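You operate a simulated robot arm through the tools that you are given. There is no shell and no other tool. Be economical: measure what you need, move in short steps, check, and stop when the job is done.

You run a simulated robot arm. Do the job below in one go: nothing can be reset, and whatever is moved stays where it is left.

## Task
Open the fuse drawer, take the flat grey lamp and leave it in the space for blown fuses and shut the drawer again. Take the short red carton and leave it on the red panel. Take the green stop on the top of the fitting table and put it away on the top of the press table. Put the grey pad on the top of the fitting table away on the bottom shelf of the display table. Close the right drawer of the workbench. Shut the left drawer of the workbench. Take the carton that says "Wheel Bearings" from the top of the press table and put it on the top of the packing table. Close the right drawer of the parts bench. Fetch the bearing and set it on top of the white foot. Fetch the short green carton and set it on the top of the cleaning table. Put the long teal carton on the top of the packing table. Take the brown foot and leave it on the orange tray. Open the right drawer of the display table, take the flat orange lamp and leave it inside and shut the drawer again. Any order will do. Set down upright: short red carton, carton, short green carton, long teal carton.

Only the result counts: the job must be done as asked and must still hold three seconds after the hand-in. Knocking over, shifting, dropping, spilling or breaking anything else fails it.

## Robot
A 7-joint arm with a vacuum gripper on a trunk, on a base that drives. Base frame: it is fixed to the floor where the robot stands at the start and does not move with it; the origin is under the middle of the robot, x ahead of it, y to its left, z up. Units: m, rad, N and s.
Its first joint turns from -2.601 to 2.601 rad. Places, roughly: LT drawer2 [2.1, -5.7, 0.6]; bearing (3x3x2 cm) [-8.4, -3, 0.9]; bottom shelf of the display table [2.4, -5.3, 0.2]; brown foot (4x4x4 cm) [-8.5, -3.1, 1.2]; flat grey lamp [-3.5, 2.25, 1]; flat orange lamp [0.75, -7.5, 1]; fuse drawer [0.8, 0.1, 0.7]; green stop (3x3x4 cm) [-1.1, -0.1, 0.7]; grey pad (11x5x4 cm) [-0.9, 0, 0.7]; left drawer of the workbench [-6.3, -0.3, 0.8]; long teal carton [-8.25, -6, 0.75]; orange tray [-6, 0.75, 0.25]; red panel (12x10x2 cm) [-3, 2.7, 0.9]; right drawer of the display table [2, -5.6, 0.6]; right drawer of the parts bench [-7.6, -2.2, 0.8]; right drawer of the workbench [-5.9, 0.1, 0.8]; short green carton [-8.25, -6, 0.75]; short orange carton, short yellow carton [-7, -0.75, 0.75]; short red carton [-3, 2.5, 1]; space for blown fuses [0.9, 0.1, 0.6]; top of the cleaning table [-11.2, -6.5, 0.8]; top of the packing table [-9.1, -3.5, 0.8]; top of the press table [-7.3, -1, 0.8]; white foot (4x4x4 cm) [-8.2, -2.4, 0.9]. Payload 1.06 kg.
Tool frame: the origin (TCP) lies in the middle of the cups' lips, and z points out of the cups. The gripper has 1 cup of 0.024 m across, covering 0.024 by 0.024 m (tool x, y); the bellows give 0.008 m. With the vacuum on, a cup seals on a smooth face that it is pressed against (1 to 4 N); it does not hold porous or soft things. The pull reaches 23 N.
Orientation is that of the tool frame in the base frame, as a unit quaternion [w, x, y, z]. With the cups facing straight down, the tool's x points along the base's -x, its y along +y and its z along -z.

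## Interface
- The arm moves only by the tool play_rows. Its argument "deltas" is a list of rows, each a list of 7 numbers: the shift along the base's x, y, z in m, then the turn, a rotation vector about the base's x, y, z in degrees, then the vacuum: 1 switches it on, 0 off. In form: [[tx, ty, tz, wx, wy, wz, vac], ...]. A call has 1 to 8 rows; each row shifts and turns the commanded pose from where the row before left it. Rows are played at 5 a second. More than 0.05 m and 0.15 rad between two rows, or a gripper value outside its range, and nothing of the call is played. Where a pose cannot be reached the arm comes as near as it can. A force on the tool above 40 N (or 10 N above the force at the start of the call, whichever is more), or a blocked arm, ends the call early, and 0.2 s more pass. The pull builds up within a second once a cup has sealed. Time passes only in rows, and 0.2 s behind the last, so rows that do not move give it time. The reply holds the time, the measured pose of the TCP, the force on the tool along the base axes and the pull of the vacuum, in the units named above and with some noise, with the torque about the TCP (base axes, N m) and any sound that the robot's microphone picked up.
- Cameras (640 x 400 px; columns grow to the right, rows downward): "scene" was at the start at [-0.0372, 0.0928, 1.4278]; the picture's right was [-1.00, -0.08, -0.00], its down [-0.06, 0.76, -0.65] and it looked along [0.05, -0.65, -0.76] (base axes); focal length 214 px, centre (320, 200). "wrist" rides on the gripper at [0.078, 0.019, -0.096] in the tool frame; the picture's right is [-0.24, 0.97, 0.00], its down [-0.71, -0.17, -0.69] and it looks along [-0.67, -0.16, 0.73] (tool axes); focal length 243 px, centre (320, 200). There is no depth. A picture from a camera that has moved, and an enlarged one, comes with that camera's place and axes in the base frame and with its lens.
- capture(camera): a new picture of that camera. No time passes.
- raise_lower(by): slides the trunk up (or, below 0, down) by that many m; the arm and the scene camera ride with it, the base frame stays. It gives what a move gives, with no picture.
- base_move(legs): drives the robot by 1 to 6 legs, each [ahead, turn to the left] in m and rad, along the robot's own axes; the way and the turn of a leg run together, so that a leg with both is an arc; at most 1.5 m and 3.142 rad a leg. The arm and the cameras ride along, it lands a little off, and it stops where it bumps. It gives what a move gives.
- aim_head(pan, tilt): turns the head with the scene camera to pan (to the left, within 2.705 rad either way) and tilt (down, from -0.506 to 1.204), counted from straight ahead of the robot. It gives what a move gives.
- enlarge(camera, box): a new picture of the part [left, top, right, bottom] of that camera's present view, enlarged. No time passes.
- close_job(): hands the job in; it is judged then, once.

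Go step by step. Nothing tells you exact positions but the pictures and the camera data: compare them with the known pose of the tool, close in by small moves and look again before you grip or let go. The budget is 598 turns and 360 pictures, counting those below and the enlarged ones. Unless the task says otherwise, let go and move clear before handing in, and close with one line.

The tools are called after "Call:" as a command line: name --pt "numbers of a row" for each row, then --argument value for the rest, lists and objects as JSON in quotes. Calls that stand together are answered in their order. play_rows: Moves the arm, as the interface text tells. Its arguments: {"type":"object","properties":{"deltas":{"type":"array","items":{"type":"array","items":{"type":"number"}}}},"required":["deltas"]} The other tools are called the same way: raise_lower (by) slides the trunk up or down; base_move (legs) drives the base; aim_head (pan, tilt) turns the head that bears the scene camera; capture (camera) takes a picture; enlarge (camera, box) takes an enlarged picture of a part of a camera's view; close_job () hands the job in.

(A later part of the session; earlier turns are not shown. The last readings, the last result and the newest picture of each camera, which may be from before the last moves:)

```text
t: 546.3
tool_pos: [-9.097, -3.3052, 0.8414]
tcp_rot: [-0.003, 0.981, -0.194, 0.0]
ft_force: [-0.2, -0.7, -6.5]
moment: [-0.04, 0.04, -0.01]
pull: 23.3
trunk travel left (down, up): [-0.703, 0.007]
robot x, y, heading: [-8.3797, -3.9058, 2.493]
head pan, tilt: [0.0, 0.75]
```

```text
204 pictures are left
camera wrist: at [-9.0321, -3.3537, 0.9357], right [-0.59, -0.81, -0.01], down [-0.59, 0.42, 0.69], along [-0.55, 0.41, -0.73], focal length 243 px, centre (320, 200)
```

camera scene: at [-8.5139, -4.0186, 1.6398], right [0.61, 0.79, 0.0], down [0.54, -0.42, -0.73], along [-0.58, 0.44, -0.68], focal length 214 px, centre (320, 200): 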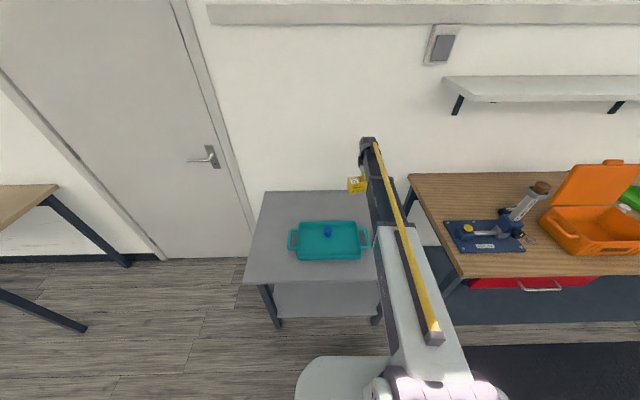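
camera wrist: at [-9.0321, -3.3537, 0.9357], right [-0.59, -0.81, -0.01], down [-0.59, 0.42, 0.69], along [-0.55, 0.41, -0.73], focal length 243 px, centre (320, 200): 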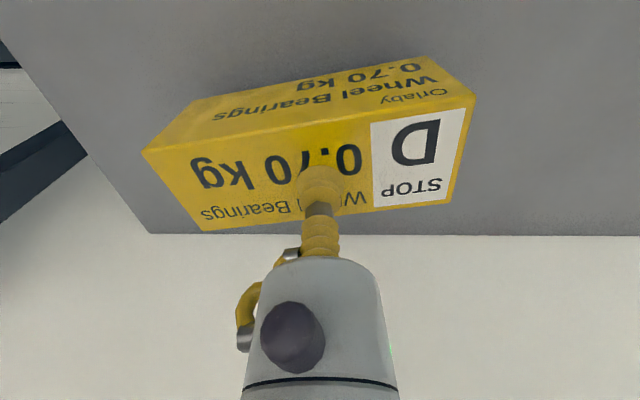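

Call:
play_rows --pt "0 0 -0.006 0 0 0 1" --pt "0 0 -0.005 0 0 0 1"

Call:
play_rows --pt "0 0 -0.005 0 0 0 1" --pt "0 0 -0.004 0 0 0 1"

Call:
capture --camera "wrist"

```text
t: 546.9
tool_pos: [-9.0968, -3.3055, 0.8318]
tcp_rot: [-0.003, 0.981, -0.194, 0.0]
ft_force: [0.2, 0.0, -6.3]
moment: [-0.03, 0.07, 0.0]
pull: 23.1
trunk travel left (down, up): [-0.703, 0.007]
robot x, y, heading: [-8.377, -3.9067, 2.487]
head pan, tilt: [0.0, 0.75]
```

```text
t: 547.5
tool_pos: [-9.0969, -3.3049, 0.8268]
tcp_rot: [-0.005, 0.981, -0.194, -0.003]
ft_force: [-6.3, 2.9, 11.9]
moment: [-0.05, -0.18, -0.05]
pull: 22.7
trunk travel left (down, up): [-0.703, 0.007]
robot x, y, heading: [-8.384, -3.9067, 2.486]
head pan, tilt: [0.0, 0.75]
```

```text
203 pictures are left
camera wrist: at [-9.0327, -3.3538, 0.9192], right [-0.59, -0.81, -0.01], down [-0.59, 0.42, 0.69], along [-0.56, 0.41, -0.72], focal length 243 px, centre (320, 200)
```

wrist: 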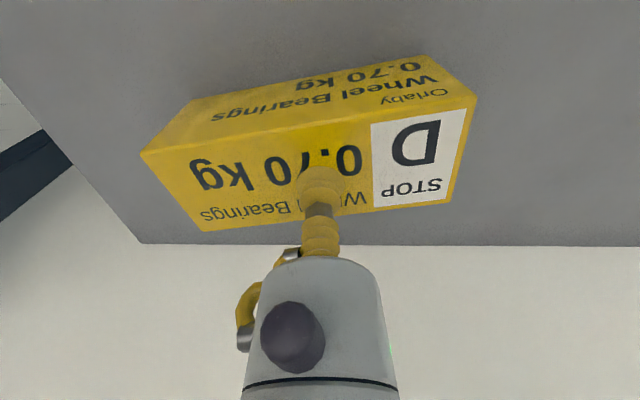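

Call:
play_rows --pt "0 0 0.001 0 0 0 0" --pt "0 0 0 0 0 0 0" --pt "0 0 0 0 0 0 0" --pt "0 0 0.015 0 0 0 0" --pt "0 0 0.04 0 0 0 0" --pt "0 0 0.045 0 0 0 0" --pt "0 0 0.045 0 0 0 0" --pt "0 0 0.045 0 0 0 0"

Call:
capture --camera "wrist"

Call:
aim_head --pan 1.9 --tilt 0.6

Call:
capture --camera "scene"

```text
t: 549.3
tool_pos: [-9.0955, -3.3044, 1.0135]
tcp_rot: [-0.003, 0.981, -0.194, -0.001]
ft_force: [1.0, 0.2, -0.3]
moment: [0.03, 0.0, 0.0]
pull: 0.1
trunk travel left (down, up): [-0.703, 0.007]
robot x, y, heading: [-8.3836, -3.9074, 2.49]
head pan, tilt: [0.0, 0.75]
```

```text
202 pictures are left
camera wrist: at [-9.0317, -3.3523, 1.1067], right [-0.59, -0.81, -0.01], down [-0.59, 0.42, 0.69], along [-0.55, 0.41, -0.73], focal length 243 px, centre (320, 200)
```

wrist: 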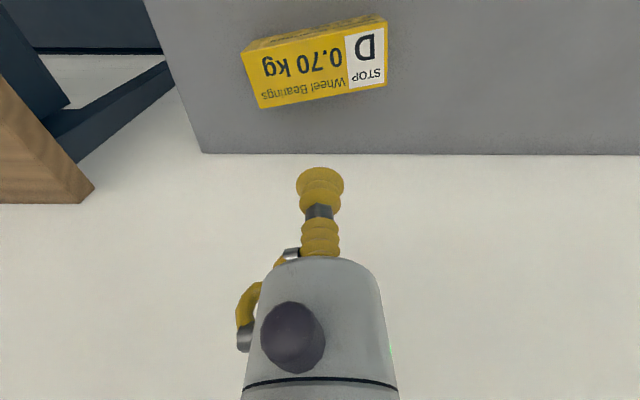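

```text
t: 551.1
tool_pos: [-9.0957, -3.3046, 1.0118]
tcp_rot: [-0.003, 0.981, -0.194, -0.001]
ft_force: [0.4, 0.1, -0.5]
moment: [-0.02, 0.0, 0.01]
pull: 0.1
trunk travel left (down, up): [-0.703, 0.007]
robot x, y, heading: [-8.3805, -3.9057, 2.489]
head pan, tilt: [1.901, 0.6]
```

```text
201 pictures are left
camera scene: at [-8.4754, -4.1534, 1.6527], right [-0.95, 0.32, 0.0], down [0.18, 0.54, -0.83], along [-0.26, -0.78, -0.56], focal length 214 px, centre (320, 200)
```

scene: 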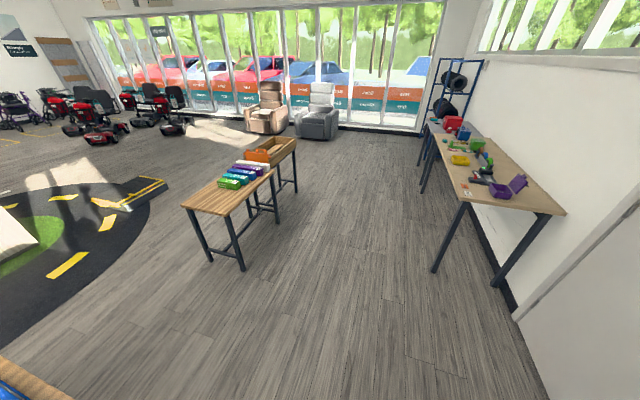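

Call:
base_move --legs '[[-0.45, 0]]'

Call:
play_rows --pt "0.035 -0.03 0.03 0 0 0 0" --pt "0.035 -0.03 0.01 0 0 0 0" --pt "0.035 -0.03 0.01 0 0 0 0" --pt "0.035 -0.03 0.01 0 0 0 0" --pt "0.035 -0.03 0.01 0 0 0 0"

Call:
base_move --legs '[[0, 1.6], [1.5, 0], [0, 1.57]]'

Call:
aim_head --pan 0 --tilt 0.75

Call:
capture --camera "scene"

Call:
capture --camera "wrist"

```text
t: 553.9
tool_pos: [-8.7401, -3.5837, 1.0128]
tcp_rot: [-0.003, 0.982, -0.19, -0.002]
ft_force: [-0.1, -0.3, 0.3]
moment: [0.01, 0.03, 0.03]
pull: 0.1
trunk travel left (down, up): [-0.703, 0.007]
robot x, y, heading: [-8.0202, -4.1775, 2.495]
head pan, tilt: [1.901, 0.6]
```

```text
refused: row 1 steps farther than a row can; nothing moved
```

```text
t: 555.7
tool_pos: [-8.9133, -3.8866, 1.0131]
tcp_rot: [-0.003, 1.0, -0.005, -0.002]
ft_force: [-0.3, 0.1, 0.7]
moment: [0.03, 0.03, 0.01]
pull: 0.0
trunk travel left (down, up): [-0.703, 0.007]
robot x, y, heading: [-8.0269, -4.1796, 2.868]
head pan, tilt: [1.901, 0.6]
stopped in leg 1: the robot was blocked; the commanded pose is now the measured one
```

```text
t: 557.6
tool_pos: [-8.9129, -3.8865, 1.0131]
tcp_rot: [-0.003, 1.0, -0.005, -0.002]
ft_force: [-0.7, -0.2, -0.2]
moment: [0.01, 0.01, 0.0]
pull: 0.1
trunk travel left (down, up): [-0.703, 0.007]
robot x, y, heading: [-8.0263, -4.1775, 2.868]
head pan, tilt: [0.0, 0.75]
```

```text
200 pictures are left
camera scene: at [-8.1053, -4.3327, 1.6398], right [0.27, 0.96, 0.0], down [0.66, -0.18, -0.73], along [-0.7, 0.2, -0.68], focal length 214 px, centre (320, 200)
```

scene: 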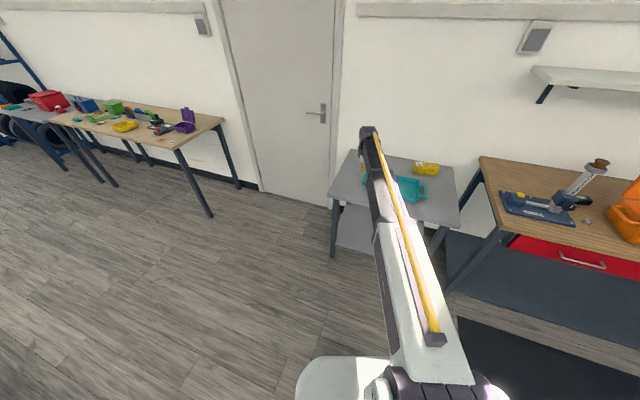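

```text
199 pictures are left
camera wrist: at [-8.8355, -3.9071, 1.1062], right [-0.24, -0.97, -0.01], down [-0.7, 0.17, 0.69], along [-0.67, 0.17, -0.73], focal length 243 px, centre (320, 200)
```

wrist: 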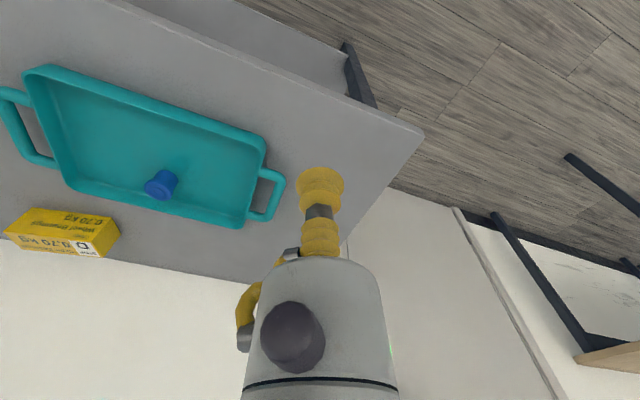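

Call:
base_move --legs '[[0.2, 0]]'

Call:
aim_head --pan 2.0 --tilt 0.9

Call:
capture --camera "scene"

Call:
aim_head --pan 2.7 --tilt 0.9

Call:
capture --camera "scene"

```text
t: 559.2
tool_pos: [-9.1118, -3.8295, 1.0118]
tcp_rot: [-0.003, 1.0, -0.004, -0.001]
ft_force: [0.0, -0.1, 0.1]
moment: [0.02, -0.03, -0.01]
pull: 0.1
trunk travel left (down, up): [-0.703, 0.007]
robot x, y, heading: [-8.2255, -4.1249, 2.868]
head pan, tilt: [0.0, 0.75]
```

```text
t: 561.1
tool_pos: [-9.111, -3.83, 1.012]
tcp_rot: [-0.004, 1.0, -0.005, -0.002]
ft_force: [0.5, 0.1, -0.6]
moment: [-0.01, -0.03, 0.01]
pull: 0.1
trunk travel left (down, up): [-0.703, 0.007]
robot x, y, heading: [-8.2213, -4.1221, 2.87]
head pan, tilt: [2.0, 0.901]
```

```text
198 pictures are left
camera scene: at [-8.2124, -4.3741, 1.6279], right [-0.99, -0.15, 0.0], down [-0.12, 0.77, -0.62], along [0.1, -0.61, -0.78], focal length 214 px, centre (320, 200)
```

scene: 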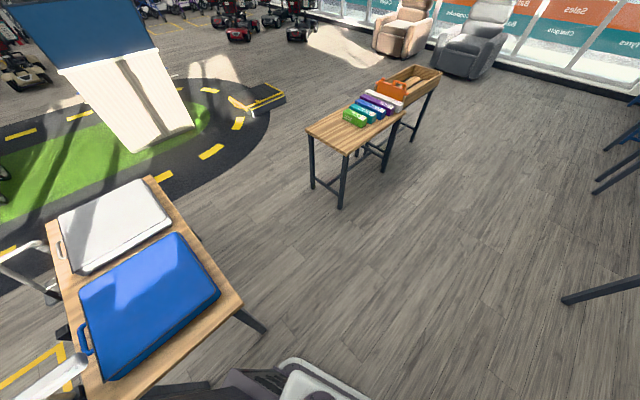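

```text
t: 562.2
tool_pos: [-9.111, -3.8296, 1.0132]
tcp_rot: [-0.004, 1.0, -0.004, -0.002]
ft_force: [-0.5, 0.0, -0.4]
moment: [0.02, 0.0, 0.03]
pull: 0.1
trunk travel left (down, up): [-0.703, 0.007]
robot x, y, heading: [-8.2248, -4.1257, 2.867]
head pan, tilt: [2.7, 0.901]
```

```text
197 pictures are left
camera scene: at [-8.167, -4.3491, 1.6279], right [-0.66, -0.75, 0.0], down [-0.59, 0.52, -0.62], along [0.47, -0.41, -0.78], focal length 214 px, centre (320, 200)
```

scene: 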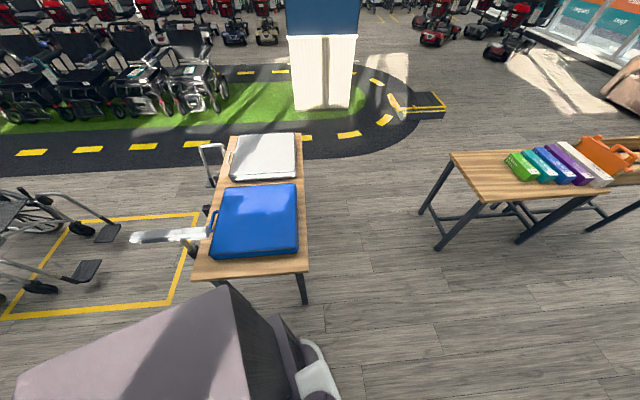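

Call:
base_move --legs '[[0.12, 0]]'

Call:
play_rows --pt "0.0 0.0 0.045 0 0 0 0" --pt "0.045 -0.015 0 0 0 0 0" --pt "0.045 -0.015 0 0 0 0 0" --pt "0.045 -0.015 0 0 0 0 0" --pt "0.045 -0.015 0 0 0 0 0" --pt "0.045 -0.015 0 0 0 0 0" --pt "0.045 -0.015 0 0 0 0 0"

Call:
base_move --legs '[[0, 1.22]]'

```text
t: 563.4
tool_pos: [-9.227, -3.7956, 1.0129]
tcp_rot: [-0.004, 1.0, -0.005, -0.001]
ft_force: [-0.1, -0.4, 0.0]
moment: [0.01, -0.01, -0.01]
pull: 0.2
trunk travel left (down, up): [-0.703, 0.007]
robot x, y, heading: [-8.3374, -4.0894, 2.865]
head pan, tilt: [2.7, 0.901]
```

```text
t: 565.0
tool_pos: [-8.9556, -3.8884, 1.0577]
tcp_rot: [-0.003, 1.0, -0.005, -0.002]
ft_force: [-0.7, -1.2, -0.2]
moment: [0.01, 0.01, -0.01]
pull: 0.1
trunk travel left (down, up): [-0.703, 0.007]
robot x, y, heading: [-8.3408, -4.0916, 2.866]
head pan, tilt: [2.7, 0.901]
```

```text
t: 568.5
tool_pos: [-8.747, -4.5987, 1.0579]
tcp_rot: [-0.002, 0.825, 0.565, -0.003]
ft_force: [-0.2, 0.4, 0.2]
moment: [-0.02, -0.01, 0.0]
pull: 0.2
trunk travel left (down, up): [-0.703, 0.007]
robot x, y, heading: [-8.3409, -4.0928, -2.208]
head pan, tilt: [2.7, 0.901]
```

Call:
base_move --legs '[[0, 0.269], [1.477, 0], [0, 1.315]]'

Call:
aim_head --pan 0 --tilt 0.75

Call:
capture --camera "scene"

Call:
capture --camera "wrist"

```text
t: 580.0
tool_pos: [-8.3658, -5.9104, 1.0582]
tcp_rot: [0.001, 0.188, 0.982, -0.004]
ft_force: [-0.9, -0.5, 0.3]
moment: [0.0, -0.01, -0.01]
pull: 0.1
trunk travel left (down, up): [-0.703, 0.007]
robot x, y, heading: [-8.8709, -5.5033, -0.65]
head pan, tilt: [2.7, 0.901]
```

```text
t: 582.4
tool_pos: [-8.3647, -5.9114, 1.058]
tcp_rot: [0.001, 0.189, 0.982, -0.004]
ft_force: [-0.8, -0.4, 0.1]
moment: [0.0, 0.01, 0.01]
pull: 0.0
trunk travel left (down, up): [-0.703, 0.007]
robot x, y, heading: [-8.868, -5.5001, -0.644]
head pan, tilt: [0.0, 0.75]
```

```text
196 pictures are left
camera scene: at [-8.7352, -5.3866, 1.6398], right [-0.6, -0.8, 0.0], down [-0.55, 0.41, -0.73], along [0.58, -0.44, -0.68], focal length 214 px, centre (320, 200)
```

scene: 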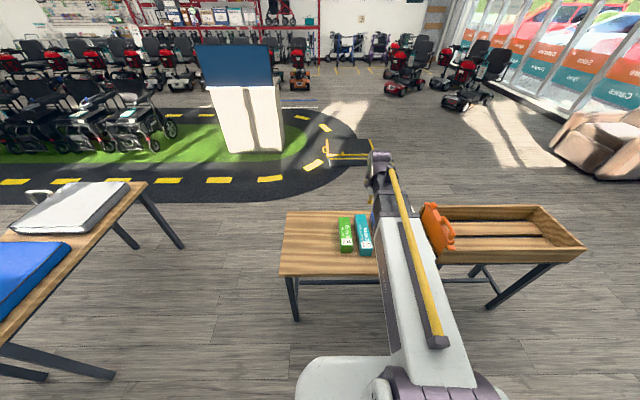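

```text
195 pictures are left
camera wrist: at [-8.4326, -5.8649, 1.1518], right [0.58, 0.82, -0.01], down [0.59, -0.42, 0.69], along [0.56, -0.4, -0.73], focal length 243 px, centre (320, 200)
```

wrist: 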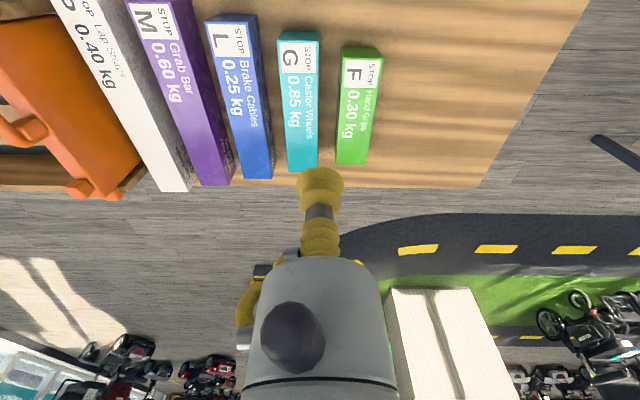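

Call:
play_rows --pt "0.0175 -0.0295 0 0 0 0 0" --pt "0.0175 -0.0295 0 0 0 0 0" --pt "0 0 -0.045 0 0 0 0" --pt "0 0 -0.045 0 0 0 0"

Call:
capture --camera "wrist"

```text
t: 583.4
tool_pos: [-8.3325, -5.9692, 0.9672]
tcp_rot: [0.001, 0.188, 0.982, -0.003]
ft_force: [-0.4, 0.3, -0.5]
moment: [0.0, -0.05, 0.01]
pull: 0.1
trunk travel left (down, up): [-0.703, 0.007]
robot x, y, heading: [-8.8709, -5.4995, -0.647]
head pan, tilt: [0.0, 0.75]
```

```text
194 pictures are left
camera wrist: at [-8.3989, -5.9223, 1.0612], right [0.58, 0.82, -0.01], down [0.59, -0.42, 0.69], along [0.56, -0.4, -0.73], focal length 243 px, centre (320, 200)
```

wrist: 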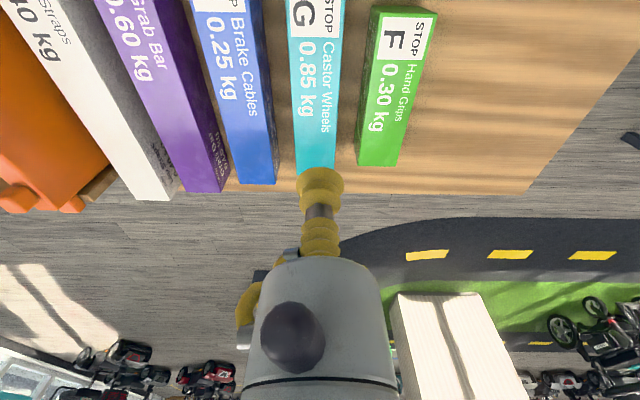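

Call:
play_rows --pt "0 0 -0.045 0 0 0 0" --pt "0 0 -0.035 0 0 0 0"

Call:
capture --camera "wrist"

```text
t: 584.0
tool_pos: [-8.3325, -5.9685, 0.8886]
tcp_rot: [0.001, 0.188, 0.982, -0.003]
ft_force: [-0.7, -0.1, -0.3]
moment: [-0.02, 0.0, -0.02]
pull: 0.0
trunk travel left (down, up): [-0.703, 0.007]
robot x, y, heading: [-8.8697, -5.5031, -0.645]
head pan, tilt: [0.0, 0.75]
```

```text
193 pictures are left
camera wrist: at [-8.3999, -5.9206, 0.9818], right [0.58, 0.82, -0.01], down [0.59, -0.42, 0.69], along [0.56, -0.4, -0.72], focal length 243 px, centre (320, 200)
```

wrist: 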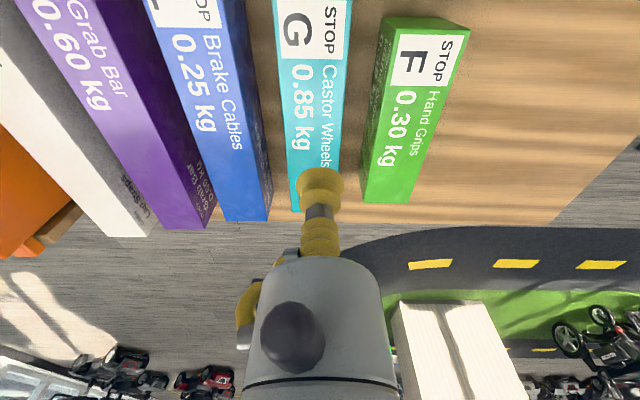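

Call:
play_rows --pt "0.0245 -0.0245 0 0 0 0 0" --pt "0 0 -0.045 0 0 0 0" --pt "0 0 -0.02 0 0 0 0"

Call:
capture --camera "wrist"

```text
t: 584.8
tool_pos: [-8.3078, -5.9953, 0.8241]
tcp_rot: [0.0, 0.188, 0.982, -0.004]
ft_force: [-0.1, 0.4, 0.4]
moment: [-0.03, 0.01, -0.03]
pull: 0.1
trunk travel left (down, up): [-0.703, 0.007]
robot x, y, heading: [-8.8689, -5.5011, -0.642]
head pan, tilt: [0.0, 0.75]
```

```text
192 pictures are left
camera wrist: at [-8.375, -5.948, 0.9172], right [0.58, 0.82, -0.01], down [0.59, -0.42, 0.69], along [0.56, -0.4, -0.73], focal length 243 px, centre (320, 200)
```

wrist: 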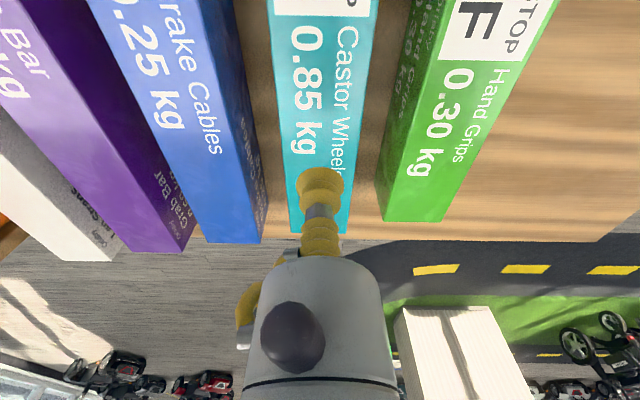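

Call:
play_rows --pt "0 0 -0.035 0 0 0 0" --pt "0 0 -0.015 0 0 0 1" --pt "0 0 -0.006 0 0 0 1" --pt "0 0 -0.005 0 0 0 1"

```text
t: 585.8
tool_pos: [-8.3068, -5.9945, 0.7625]
tcp_rot: [0.0, 0.189, 0.982, -0.004]
ft_force: [0.2, -0.6, 0.0]
moment: [0.01, -0.01, 0.0]
pull: 0.0
trunk travel left (down, up): [-0.703, 0.007]
robot x, y, heading: [-8.8687, -5.4975, -0.641]
head pan, tilt: [0.0, 0.75]
```

Call:
play_rows --pt "0 0 -0.005 0 0 0 1" --pt "0 0 -0.005 0 0 0 1"

Call:
play_rows --pt "0 0 -0.005 0 0 0 1" --pt "0 0 0 0 0 0 1"

Call:
capture --camera "wrist"

```text
t: 586.4
tool_pos: [-8.3067, -5.9948, 0.7542]
tcp_rot: [0.002, 0.188, 0.982, -0.005]
ft_force: [4.0, -2.8, 16.6]
moment: [0.12, 0.05, 0.01]
pull: 23.4
trunk travel left (down, up): [-0.703, 0.007]
robot x, y, heading: [-8.8676, -5.5009, -0.646]
head pan, tilt: [0.0, 0.75]
```

```text
t: 587.0
tool_pos: [-8.3063, -5.9949, 0.7484]
tcp_rot: [0.003, 0.188, 0.982, -0.004]
ft_force: [4.7, -4.9, 19.1]
moment: [0.13, 0.04, -0.01]
pull: 23.1
trunk travel left (down, up): [-0.703, 0.007]
robot x, y, heading: [-8.8704, -5.5027, -0.642]
head pan, tilt: [0.0, 0.75]
```

```text
191 pictures are left
camera wrist: at [-8.3743, -5.9478, 0.8416], right [0.58, 0.82, -0.01], down [0.59, -0.42, 0.69], along [0.56, -0.4, -0.72], focal length 243 px, centre (320, 200)
```

wrist: 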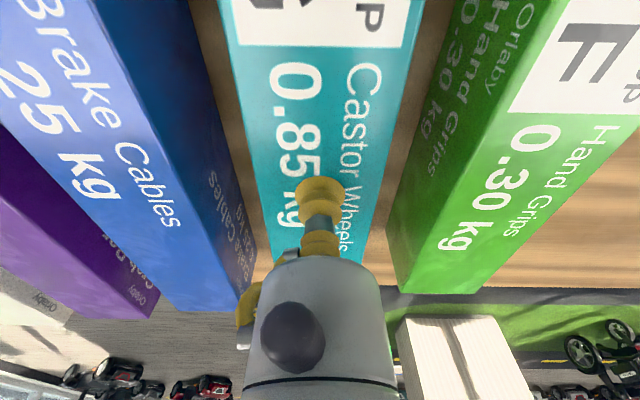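

Call:
play_rows --pt "0 0 0.01 0 0 0 1" --pt "0 0 0.02 0 0 0 1" --pt "0 0 0.03 0 0 0 1" --pt "0 0 0.04 0 0 0 1" --pt "0 0 0.04 0 0 0 1" --pt "0 0 0.04 0 0 0 1" --pt "0 0 0.04 0 0 0 1" --pt "0 0 0.04 0 0 0 1"

Call:
capture --camera "wrist"

```text
t: 588.8
tool_pos: [-8.3055, -5.9947, 1.0079]
tcp_rot: [0.001, 0.188, 0.982, -0.003]
ft_force: [0.1, -0.2, -7.9]
moment: [0.05, 0.03, 0.01]
pull: 22.7
trunk travel left (down, up): [-0.703, 0.007]
robot x, y, heading: [-8.8654, -5.504, -0.647]
head pan, tilt: [0.0, 0.75]
```

```text
190 pictures are left
camera wrist: at [-8.3722, -5.9481, 1.1014], right [0.58, 0.82, -0.01], down [0.59, -0.42, 0.69], along [0.56, -0.4, -0.73], focal length 243 px, centre (320, 200)
```

wrist: 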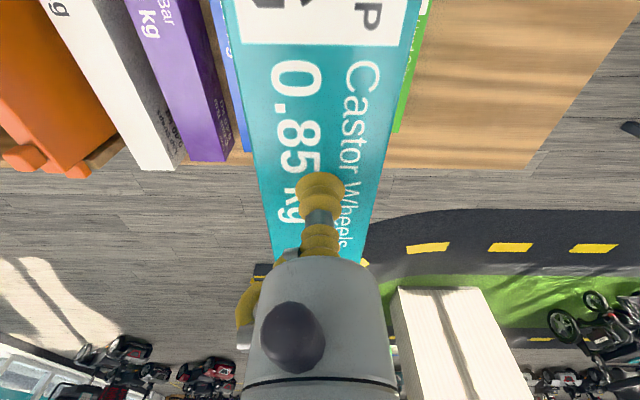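

Call:
base_move --legs '[[-0.05, 0], [0, 1.845], [1.48, 0], [0, 1.317]]'

Call:
capture --camera "scene"

Call:
capture --camera "wrist"

```text
t: 604.3
tool_pos: [-8.9547, -3.6189, 1.0059]
tcp_rot: [-0.003, 0.984, -0.181, 0.0]
ft_force: [0.6, -0.5, -8.0]
moment: [-0.05, -0.11, -0.02]
pull: 22.7
trunk travel left (down, up): [-0.703, 0.007]
robot x, y, heading: [-8.3833, -4.1033, 2.51]
head pan, tilt: [0.0, 0.75]
```

```text
189 pictures are left
camera scene: at [-8.5137, -4.2187, 1.6397], right [0.59, 0.81, 0.0], down [0.55, -0.4, -0.73], along [-0.59, 0.43, -0.68], focal length 214 px, centre (320, 200)
```

scene: 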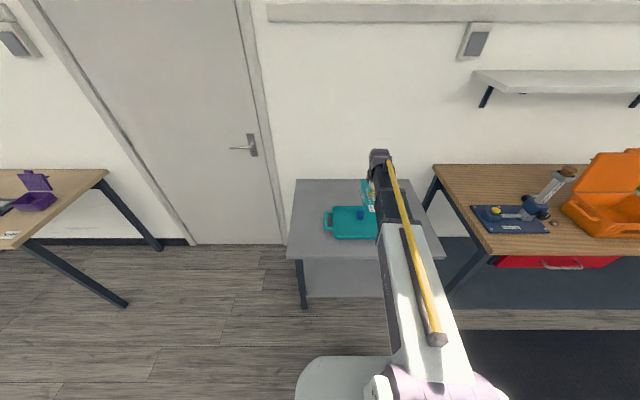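

```text
188 pictures are left
camera wrist: at [-8.8903, -3.6648, 1.101], right [-0.56, -0.83, -0.01], down [-0.6, 0.41, 0.69], along [-0.57, 0.39, -0.73], focal length 243 px, centre (320, 200)
```

wrist: 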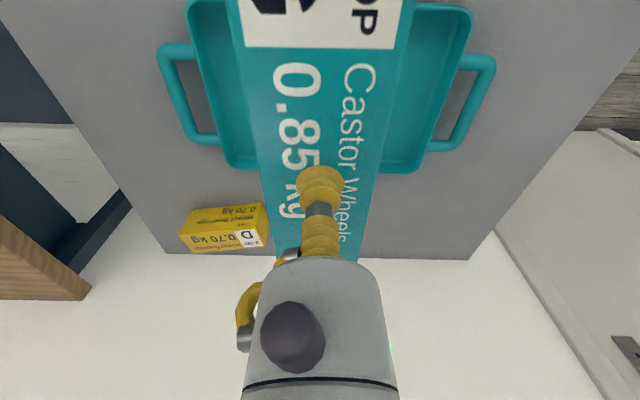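

Call:
base_move --legs '[[0.2, 0]]'

Call:
play_rows --pt "0 0 0.01 0 0 -8.18 1" --pt "0 0 0 0 0 -8.18 1" --pt "0 0 0 0 0 -8.18 1" --pt "0 0 0 0 0 -8.18 1" --pt "0 0 0 0 0 -8.18 1" --pt "0 0 0 0 0 -8.18 1" --pt "0 0 0 0 0 -8.18 1" --pt "0 0 0 0 0 -8.18 1"

Call:
play_rows --pt "-0.04 -0.014 0 0 0 -8.18 1" --pt "-0.04 -0.014 0 0 0 -8.18 1" --pt "-0.04 -0.014 0 0 0 -8.18 1"

Call:
capture --camera "wrist"

Call:
capture --camera "scene"

```text
t: 605.9
tool_pos: [-9.1163, -3.4985, 1.0075]
tcp_rot: [-0.003, 0.983, -0.182, 0.0]
ft_force: [-0.1, 0.3, -8.2]
moment: [-0.04, -0.04, 0.03]
pull: 23.0
trunk travel left (down, up): [-0.703, 0.007]
robot x, y, heading: [-8.547, -3.9835, 2.503]
head pan, tilt: [0.0, 0.75]
```

```text
t: 607.7
tool_pos: [-9.1164, -3.497, 1.0172]
tcp_rot: [-0.003, 0.728, -0.685, 0.003]
ft_force: [0.2, -0.2, -8.2]
moment: [-0.1, 0.06, 0.0]
pull: 22.8
trunk travel left (down, up): [-0.703, 0.007]
robot x, y, heading: [-8.5466, -3.987, 2.508]
head pan, tilt: [0.0, 0.75]
```

```text
t: 608.5
tool_pos: [-9.2397, -3.541, 1.0165]
tcp_rot: [0.004, -0.566, 0.824, -0.002]
ft_force: [0.7, -0.5, -8.5]
moment: [-0.06, 0.06, 0.02]
pull: 23.1
trunk travel left (down, up): [-0.703, 0.007]
robot x, y, heading: [-8.5464, -3.9864, 2.511]
head pan, tilt: [0.0, 0.75]
```

```text
187 pictures are left
camera wrist: at [-9.2884, -3.6081, 1.1102], right [-0.82, 0.57, -0.01], down [0.41, 0.6, 0.69], along [0.39, 0.56, -0.73], focal length 243 px, centre (320, 200)
```

wrist: 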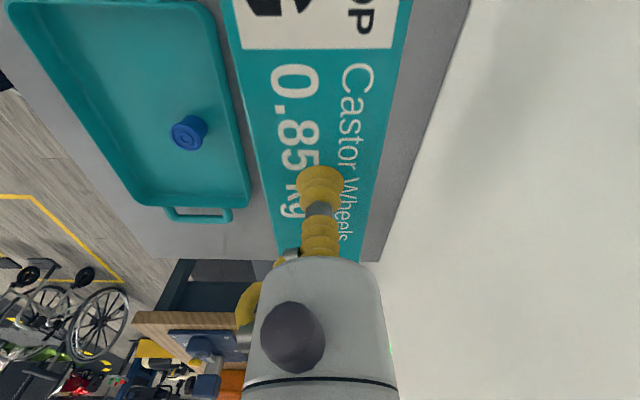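

```text
186 pictures are left
camera scene: at [-8.6764, -4.1003, 1.6397], right [0.59, 0.81, 0.0], down [0.55, -0.4, -0.73], along [-0.59, 0.43, -0.68], focal length 214 px, centre (320, 200)
```

scene: 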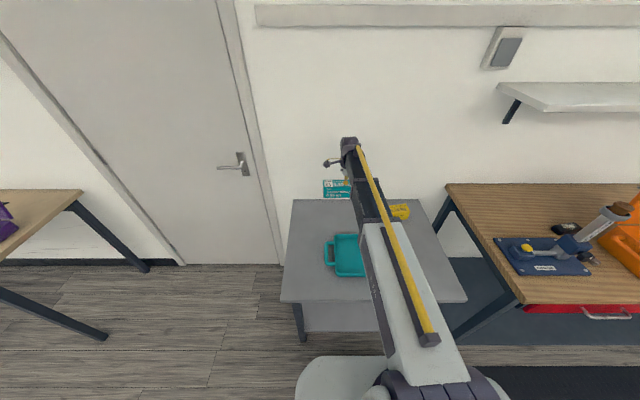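

Call:
play_rows --pt "-0.006 0.004 -0.04 0 0 0 1" --pt "0 0 -0.045 0 0 0 1" --pt "0 0 -0.045 0 0 0 1" --pt "0 0 -0.02 0 0 0 1"

Call:
capture --camera "wrist"

Call:
enlarge --camera "scene" --box '[260, 160, 480, 340]'

```text
t: 609.5
tool_pos: [-9.242, -3.538, 0.8676]
tcp_rot: [0.003, -0.567, 0.824, -0.002]
ft_force: [0.4, 0.3, -7.6]
moment: [-0.04, 0.08, 0.01]
pull: 23.3
trunk travel left (down, up): [-0.703, 0.007]
robot x, y, heading: [-8.5458, -3.9831, 2.508]
head pan, tilt: [0.0, 0.75]
```

```text
185 pictures are left
camera wrist: at [-9.2893, -3.6048, 0.9603], right [-0.82, 0.57, -0.01], down [0.41, 0.6, 0.69], along [0.39, 0.56, -0.73], focal length 243 px, centre (320, 200)
```

wrist: 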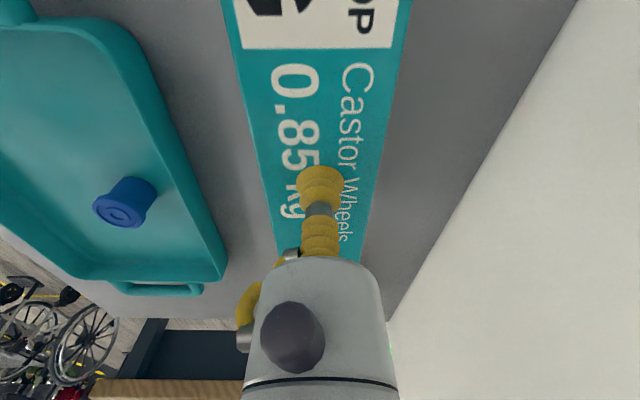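

```text
2.22 times, centred on (370, 250) of scene
camera zoom: at [-8.6762, -4.1001, 1.6398], right [0.59, 0.81, 0.0], down [0.55, -0.4, -0.73], along [-0.59, 0.43, -0.68], focal length 477 px, centre (209, 89)
```

zoom: 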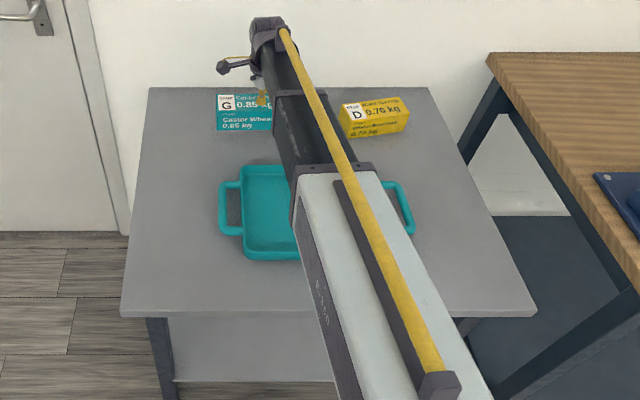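

Call:
play_rows --pt "-0.0117 -0.0162 -0.02 0 0 0 1" --pt "0 0 -0.01 0 0 0 1"

Call:
play_rows --pt "0 0 -0.006 0 0 0 1" --pt "0 0 -0.006 0 0 0 1"

Call:
capture --camera "wrist"

```text
t: 610.1
tool_pos: [-9.2526, -3.5535, 0.8362]
tcp_rot: [0.003, -0.567, 0.824, -0.002]
ft_force: [-0.5, -0.1, -8.6]
moment: [-0.06, 0.05, -0.03]
pull: 22.8
trunk travel left (down, up): [-0.703, 0.007]
robot x, y, heading: [-8.5465, -3.9867, 2.511]
head pan, tilt: [0.0, 0.75]
```

```text
t: 610.7
tool_pos: [-9.2544, -3.5537, 0.8263]
tcp_rot: [0.003, -0.567, 0.824, -0.002]
ft_force: [-1.5, -0.1, 0.0]
moment: [0.07, -0.03, 0.02]
pull: 23.2
trunk travel left (down, up): [-0.703, 0.007]
robot x, y, heading: [-8.5467, -3.9909, 2.51]
head pan, tilt: [0.0, 0.75]
```

```text
183 pictures are left
camera wrist: at [-9.3013, -3.6207, 0.9198], right [-0.82, 0.57, 0.0], down [0.41, 0.6, 0.69], along [0.39, 0.57, -0.73], focal length 243 px, centre (320, 200)
```

wrist: 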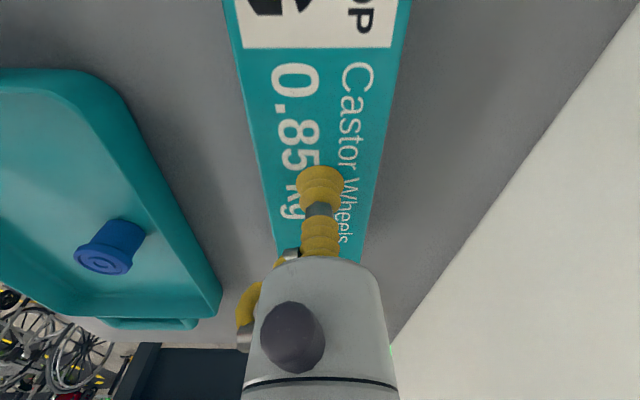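

Call:
play_rows --pt "0 0 -0.003 0 0 0 1" --pt "0 0 0 0 0 0 0" --pt "0 0 0 0 0 0 0" --pt "0 0 0 0 0 0 0" --pt "0 0 0.01 0 0 0 0" --pt "0 0 0.04 0 0 0 0" --pt "0 0 0.045 0 0 0 0" --pt "0 0 0.045 0 0 0 0"

Call:
capture --camera "wrist"

Call:
enlarge --camera "scene" --box '[260, 160, 480, 340]'

```text
t: 612.5
tool_pos: [-9.2561, -3.5534, 0.9641]
tcp_rot: [0.004, -0.567, 0.823, -0.003]
ft_force: [0.0, 0.5, -0.6]
moment: [0.03, -0.01, 0.02]
pull: 0.1
trunk travel left (down, up): [-0.703, 0.007]
robot x, y, heading: [-8.5436, -3.9861, 2.509]
head pan, tilt: [0.0, 0.75]
```

```text
182 pictures are left
camera wrist: at [-9.3026, -3.6208, 1.0583], right [-0.82, 0.57, -0.01], down [0.41, 0.6, 0.69], along [0.39, 0.56, -0.73], focal length 243 px, centre (320, 200)
```

wrist: 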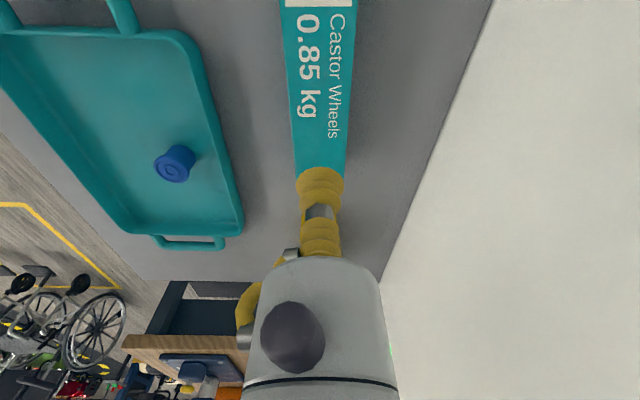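

```text
2.22 times, centred on (370, 250) of scene
camera zoom: at [-8.6752, -4.1008, 1.6397], right [0.59, 0.81, 0.0], down [0.55, -0.4, -0.73], along [-0.59, 0.43, -0.68], focal length 477 px, centre (209, 89)
```

zoom: 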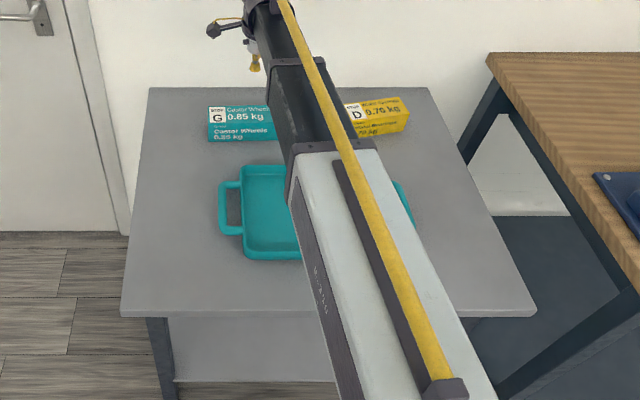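

Call:
play_rows --pt "0 0 0.045 0 0 8.18 0" --pt "0 0 0.03 0 0 8.18 0" --pt "0 0 0 0 0 8.18 0" --pt "0 0 0 0 0 8.18 0" --pt "0 0 0 0 0 8.18 0" --pt "0 0 0 0 0 8.18 0" --pt "0 0 0 0 0 8.18 0" --pt "0 0 0 0 0 8.18 0"

Call:
play_rows --pt "0.03 -0.01 0 0 0 6 0" --pt "0.04 -0.02 0 0 0 0 0" --pt "0.04 -0.02 0 0 0 0 0" --pt "0.04 -0.02 0 0 0 0 0"

Call:
base_move --legs '[[-0.2, 0], [0, 1.57]]'

```text
t: 614.3
tool_pos: [-9.2549, -3.5529, 1.0387]
tcp_rot: [-0.004, 0.923, -0.385, 0.0]
ft_force: [1.3, 0.1, -0.5]
moment: [0.01, 0.0, 0.0]
pull: 0.0
trunk travel left (down, up): [-0.703, 0.007]
robot x, y, heading: [-8.543, -3.9831, 2.514]
head pan, tilt: [0.0, 0.75]
```

```text
t: 615.3
tool_pos: [-9.1022, -3.6223, 1.0363]
tcp_rot: [-0.004, 0.942, -0.337, -0.001]
ft_force: [0.0, 0.2, 0.1]
moment: [0.0, 0.03, 0.03]
pull: 0.0
trunk travel left (down, up): [-0.703, 0.007]
robot x, y, heading: [-8.5434, -3.9852, 2.508]
head pan, tilt: [0.0, 0.75]
```

```text
t: 620.7
tool_pos: [-8.7439, -4.6639, 1.0368]
tcp_rot: [-0.003, 0.903, 0.429, -0.003]
ft_force: [-0.6, 0.8, 0.1]
moment: [0.02, -0.03, 0.01]
pull: 0.0
trunk travel left (down, up): [-0.703, 0.007]
robot x, y, heading: [-8.3858, -4.1049, -2.197]
head pan, tilt: [0.0, 0.75]
```

Call:
base_move --legs '[[0, 0.299], [1.384, 0], [0, 1.274]]'

Call:
capture --camera "wrist"

```text
t: 631.9
tool_pos: [-8.3055, -5.7931, 1.037]
tcp_rot: [0.0, 0.343, 0.939, -0.004]
ft_force: [-0.5, 0.5, 1.1]
moment: [-0.06, 0.01, 0.01]
pull: 0.0
trunk travel left (down, up): [-0.703, 0.007]
robot x, y, heading: [-8.8616, -5.4267, -0.646]
head pan, tilt: [0.0, 0.75]
```

```text
180 pictures are left
camera wrist: at [-8.3546, -5.7277, 1.1306], right [0.81, 0.59, -0.01], down [0.43, -0.58, 0.69], along [0.4, -0.56, -0.73], focal length 243 px, centre (320, 200)
```

wrist: 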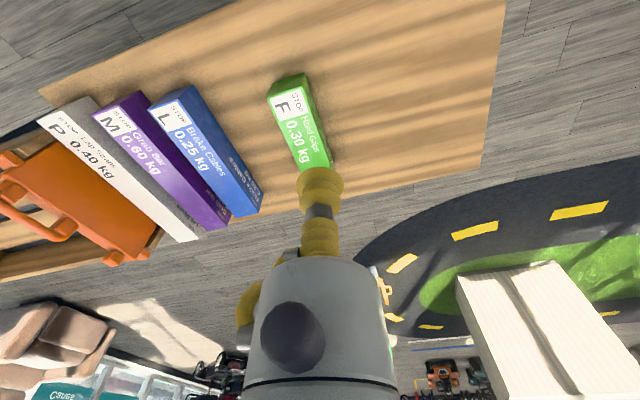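

Call:
play_rows --pt "0.016 -0.04 0 0 0 0 0" --pt "0.016 -0.04 0 0 0 0 0" --pt "0.016 -0.04 0 0 0 0 0" --pt "0 0 -0.045 0 0 0 0" --pt "0 0 -0.045 0 0 0 0" --pt "0 0 -0.045 0 0 0 0" --pt "0 0 -0.045 0 0 0 0"

Call:
capture --camera "wrist"

```text
t: 633.5
tool_pos: [-8.2556, -5.9101, 0.8582]
tcp_rot: [0.0, 0.342, 0.94, -0.004]
ft_force: [0.6, -0.1, -0.7]
moment: [0.0, -0.01, 0.02]
pull: 0.0
trunk travel left (down, up): [-0.703, 0.007]
robot x, y, heading: [-8.8605, -5.4255, -0.645]
head pan, tilt: [0.0, 0.75]
```

```text
179 pictures are left
camera wrist: at [-8.3039, -5.8458, 0.9521], right [0.81, 0.59, -0.01], down [0.43, -0.58, 0.69], along [0.4, -0.56, -0.73], focal length 243 px, centre (320, 200)
```

wrist: 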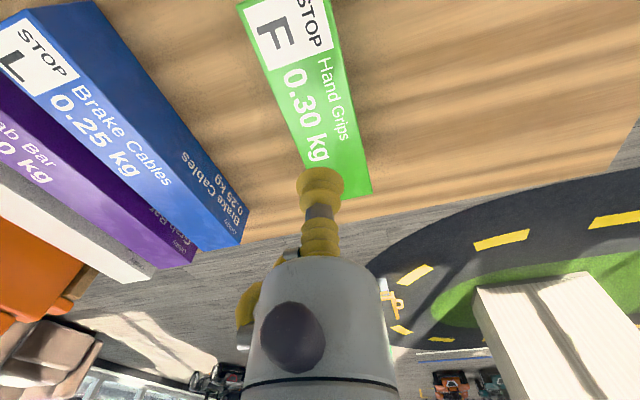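

Call:
play_rows --pt "0.0125 -0.012 -0.03 0 0 0 0" --pt "0 0 -0.03 0 0 0 0"

Call:
capture --camera "wrist"

```text
t: 634.1
tool_pos: [-8.2437, -5.9231, 0.798]
tcp_rot: [0.001, 0.343, 0.939, -0.004]
ft_force: [-0.7, 0.0, 0.4]
moment: [-0.01, 0.01, -0.01]
pull: 0.1
trunk travel left (down, up): [-0.703, 0.007]
robot x, y, heading: [-8.863, -5.422, -0.64]
head pan, tilt: [0.0, 0.75]
```

```text
178 pictures are left
camera wrist: at [-8.2934, -5.8586, 0.8908], right [0.81, 0.59, -0.01], down [0.43, -0.58, 0.69], along [0.4, -0.56, -0.73], focal length 243 px, centre (320, 200)
```

wrist: 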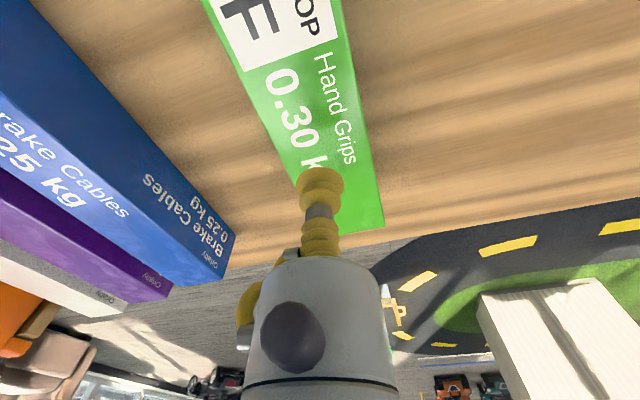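

Call:
play_rows --pt "0 0 -0.025 0 0 0 0" --pt "0 0 -0.009 0 0 0 1" --pt "0 0 -0.006 0 0 0 1" --pt "0 0 -0.005 0 0 0 1"

```text
t: 635.1
tool_pos: [-8.2467, -5.9243, 0.7536]
tcp_rot: [0.001, 0.343, 0.939, -0.003]
ft_force: [3.3, -2.3, 16.2]
moment: [0.08, 0.04, 0.07]
pull: 23.2
trunk travel left (down, up): [-0.703, 0.007]
robot x, y, heading: [-8.86, -5.4256, -0.643]
head pan, tilt: [0.0, 0.75]
```

Call:
play_rows --pt "0 0 0.02 0 0 0 1" --pt "0 0 0.04 0 0 0 1" --pt "0 0 0.045 0 0 0 1" --pt "0 0 0.045 0 0 0 1" --pt "0 0 0.045 0 0 0 1" --pt "0 0 0.045 0 0 0 1" --pt "0 0 0.045 0 0 0 1" --pt "0 0 0.045 0 0 0 1"

Call:
base_move --legs '[[-0.2, 0]]'

Call:
aim_head --pan -1.9 --tilt 0.5

Call:
capture --camera "scene"

```text
t: 636.9
tool_pos: [-8.2468, -5.9237, 1.0819]
tcp_rot: [0.0, 0.343, 0.939, -0.003]
ft_force: [-0.1, 0.0, -2.2]
moment: [0.01, 0.01, 0.0]
pull: 23.0
trunk travel left (down, up): [-0.703, 0.007]
robot x, y, heading: [-8.8611, -5.4218, -0.644]
head pan, tilt: [0.0, 0.75]
```

```text
t: 638.4
tool_pos: [-8.4021, -5.8067, 1.0821]
tcp_rot: [0.001, 0.342, 0.94, -0.005]
ft_force: [-0.8, 0.5, -2.7]
moment: [-0.01, -0.01, 0.03]
pull: 22.4
trunk travel left (down, up): [-0.703, 0.007]
robot x, y, heading: [-9.0123, -5.3059, -0.642]
head pan, tilt: [0.0, 0.75]
```

```text
t: 640.3
tool_pos: [-8.403, -5.8065, 1.0813]
tcp_rot: [0.001, 0.343, 0.939, -0.004]
ft_force: [1.2, -1.1, -2.9]
moment: [0.01, -0.01, -0.02]
pull: 23.1
trunk travel left (down, up): [-0.703, 0.007]
robot x, y, heading: [-9.0209, -5.3058, -0.643]
head pan, tilt: [-1.901, 0.499]
```

```text
177 pictures are left
camera scene: at [-9.0242, -5.1938, 1.6618], right [-0.56, 0.83, 0.0], down [0.4, 0.27, -0.88], along [-0.72, -0.5, -0.48], focal length 214 px, centre (320, 200)
```

scene: 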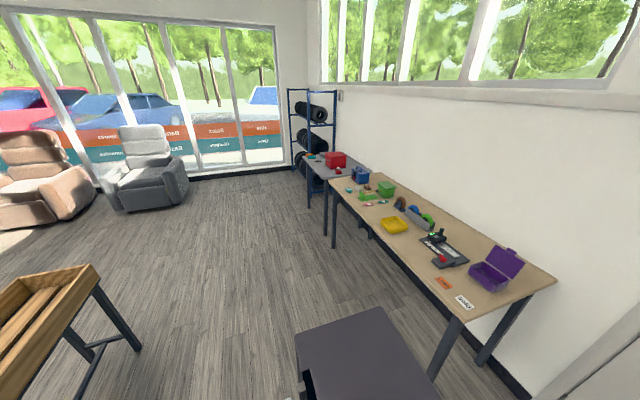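

Call:
base_move --legs '[[0, -1.613], [1.1, 0], [1.08, 0], [0, -1.5]]'

Call:
aim_head --pan 0 --tilt 0.75

Call:
capture --camera "scene"

Call:
capture --camera "wrist"

```text
t: 658.7
tool_pos: [-11.0456, -6.4944, 1.0819]
tcp_rot: [-0.004, 0.945, -0.326, -0.001]
ft_force: [-0.4, 0.2, -2.8]
moment: [-0.03, -0.01, 0.03]
pull: 23.0
trunk travel left (down, up): [-0.703, 0.007]
robot x, y, heading: [-10.4166, -6.974, 2.535]
head pan, tilt: [-1.901, 0.499]
```

```text
t: 660.6
tool_pos: [-11.046, -6.4953, 1.0817]
tcp_rot: [-0.004, 0.945, -0.326, -0.001]
ft_force: [-0.3, -0.1, -3.5]
moment: [0.0, -0.04, -0.02]
pull: 23.0
trunk travel left (down, up): [-0.703, 0.007]
robot x, y, heading: [-10.4133, -6.9719, 2.536]
head pan, tilt: [0.0, 0.75]
```

```text
176 pictures are left
camera scene: at [-10.5412, -7.0904, 1.6398], right [0.57, 0.82, 0.0], down [0.56, -0.39, -0.73], along [-0.6, 0.42, -0.68], focal length 214 px, centre (320, 200)
```

scene: 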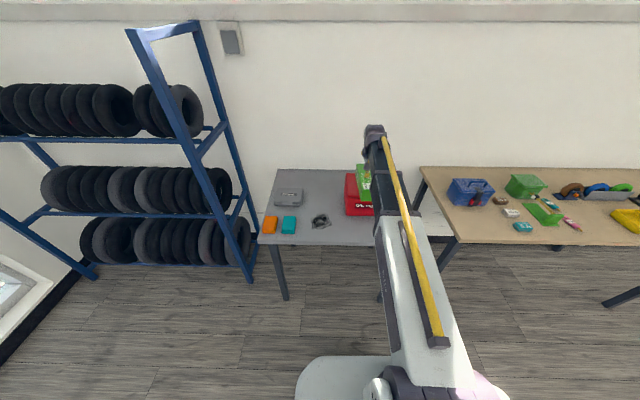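

```text
175 pictures are left
camera wrist: at [-10.9971, -6.5589, 1.1755], right [-0.78, -0.62, -0.01], down [-0.45, 0.57, 0.69], along [-0.42, 0.54, -0.73], focal length 243 px, centre (320, 200)
```

wrist: 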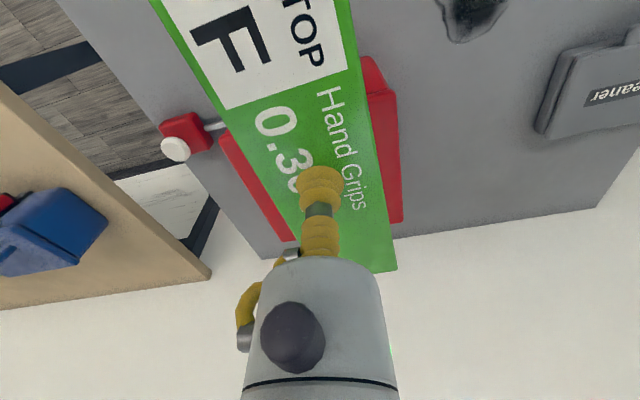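

Call:
enlarge --camera "scene" --box '[240, 150, 440, 275]'

```text
3.20 times, centred on (340, 212) of scene
camera zoom: at [-10.5412, -7.0904, 1.6398], right [0.57, 0.82, 0.0], down [0.56, -0.39, -0.73], along [-0.6, 0.42, -0.68], focal length 686 px, centre (256, 160)
```

zoom: 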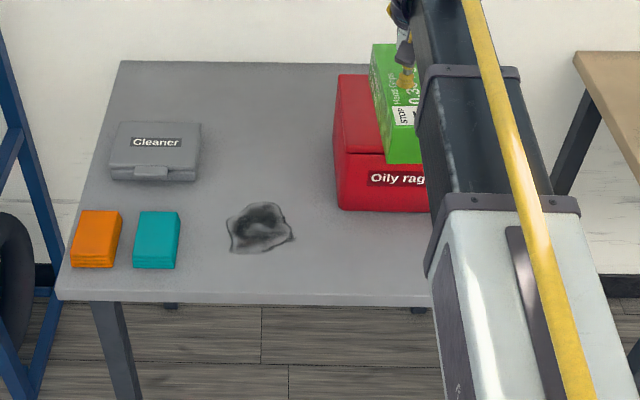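

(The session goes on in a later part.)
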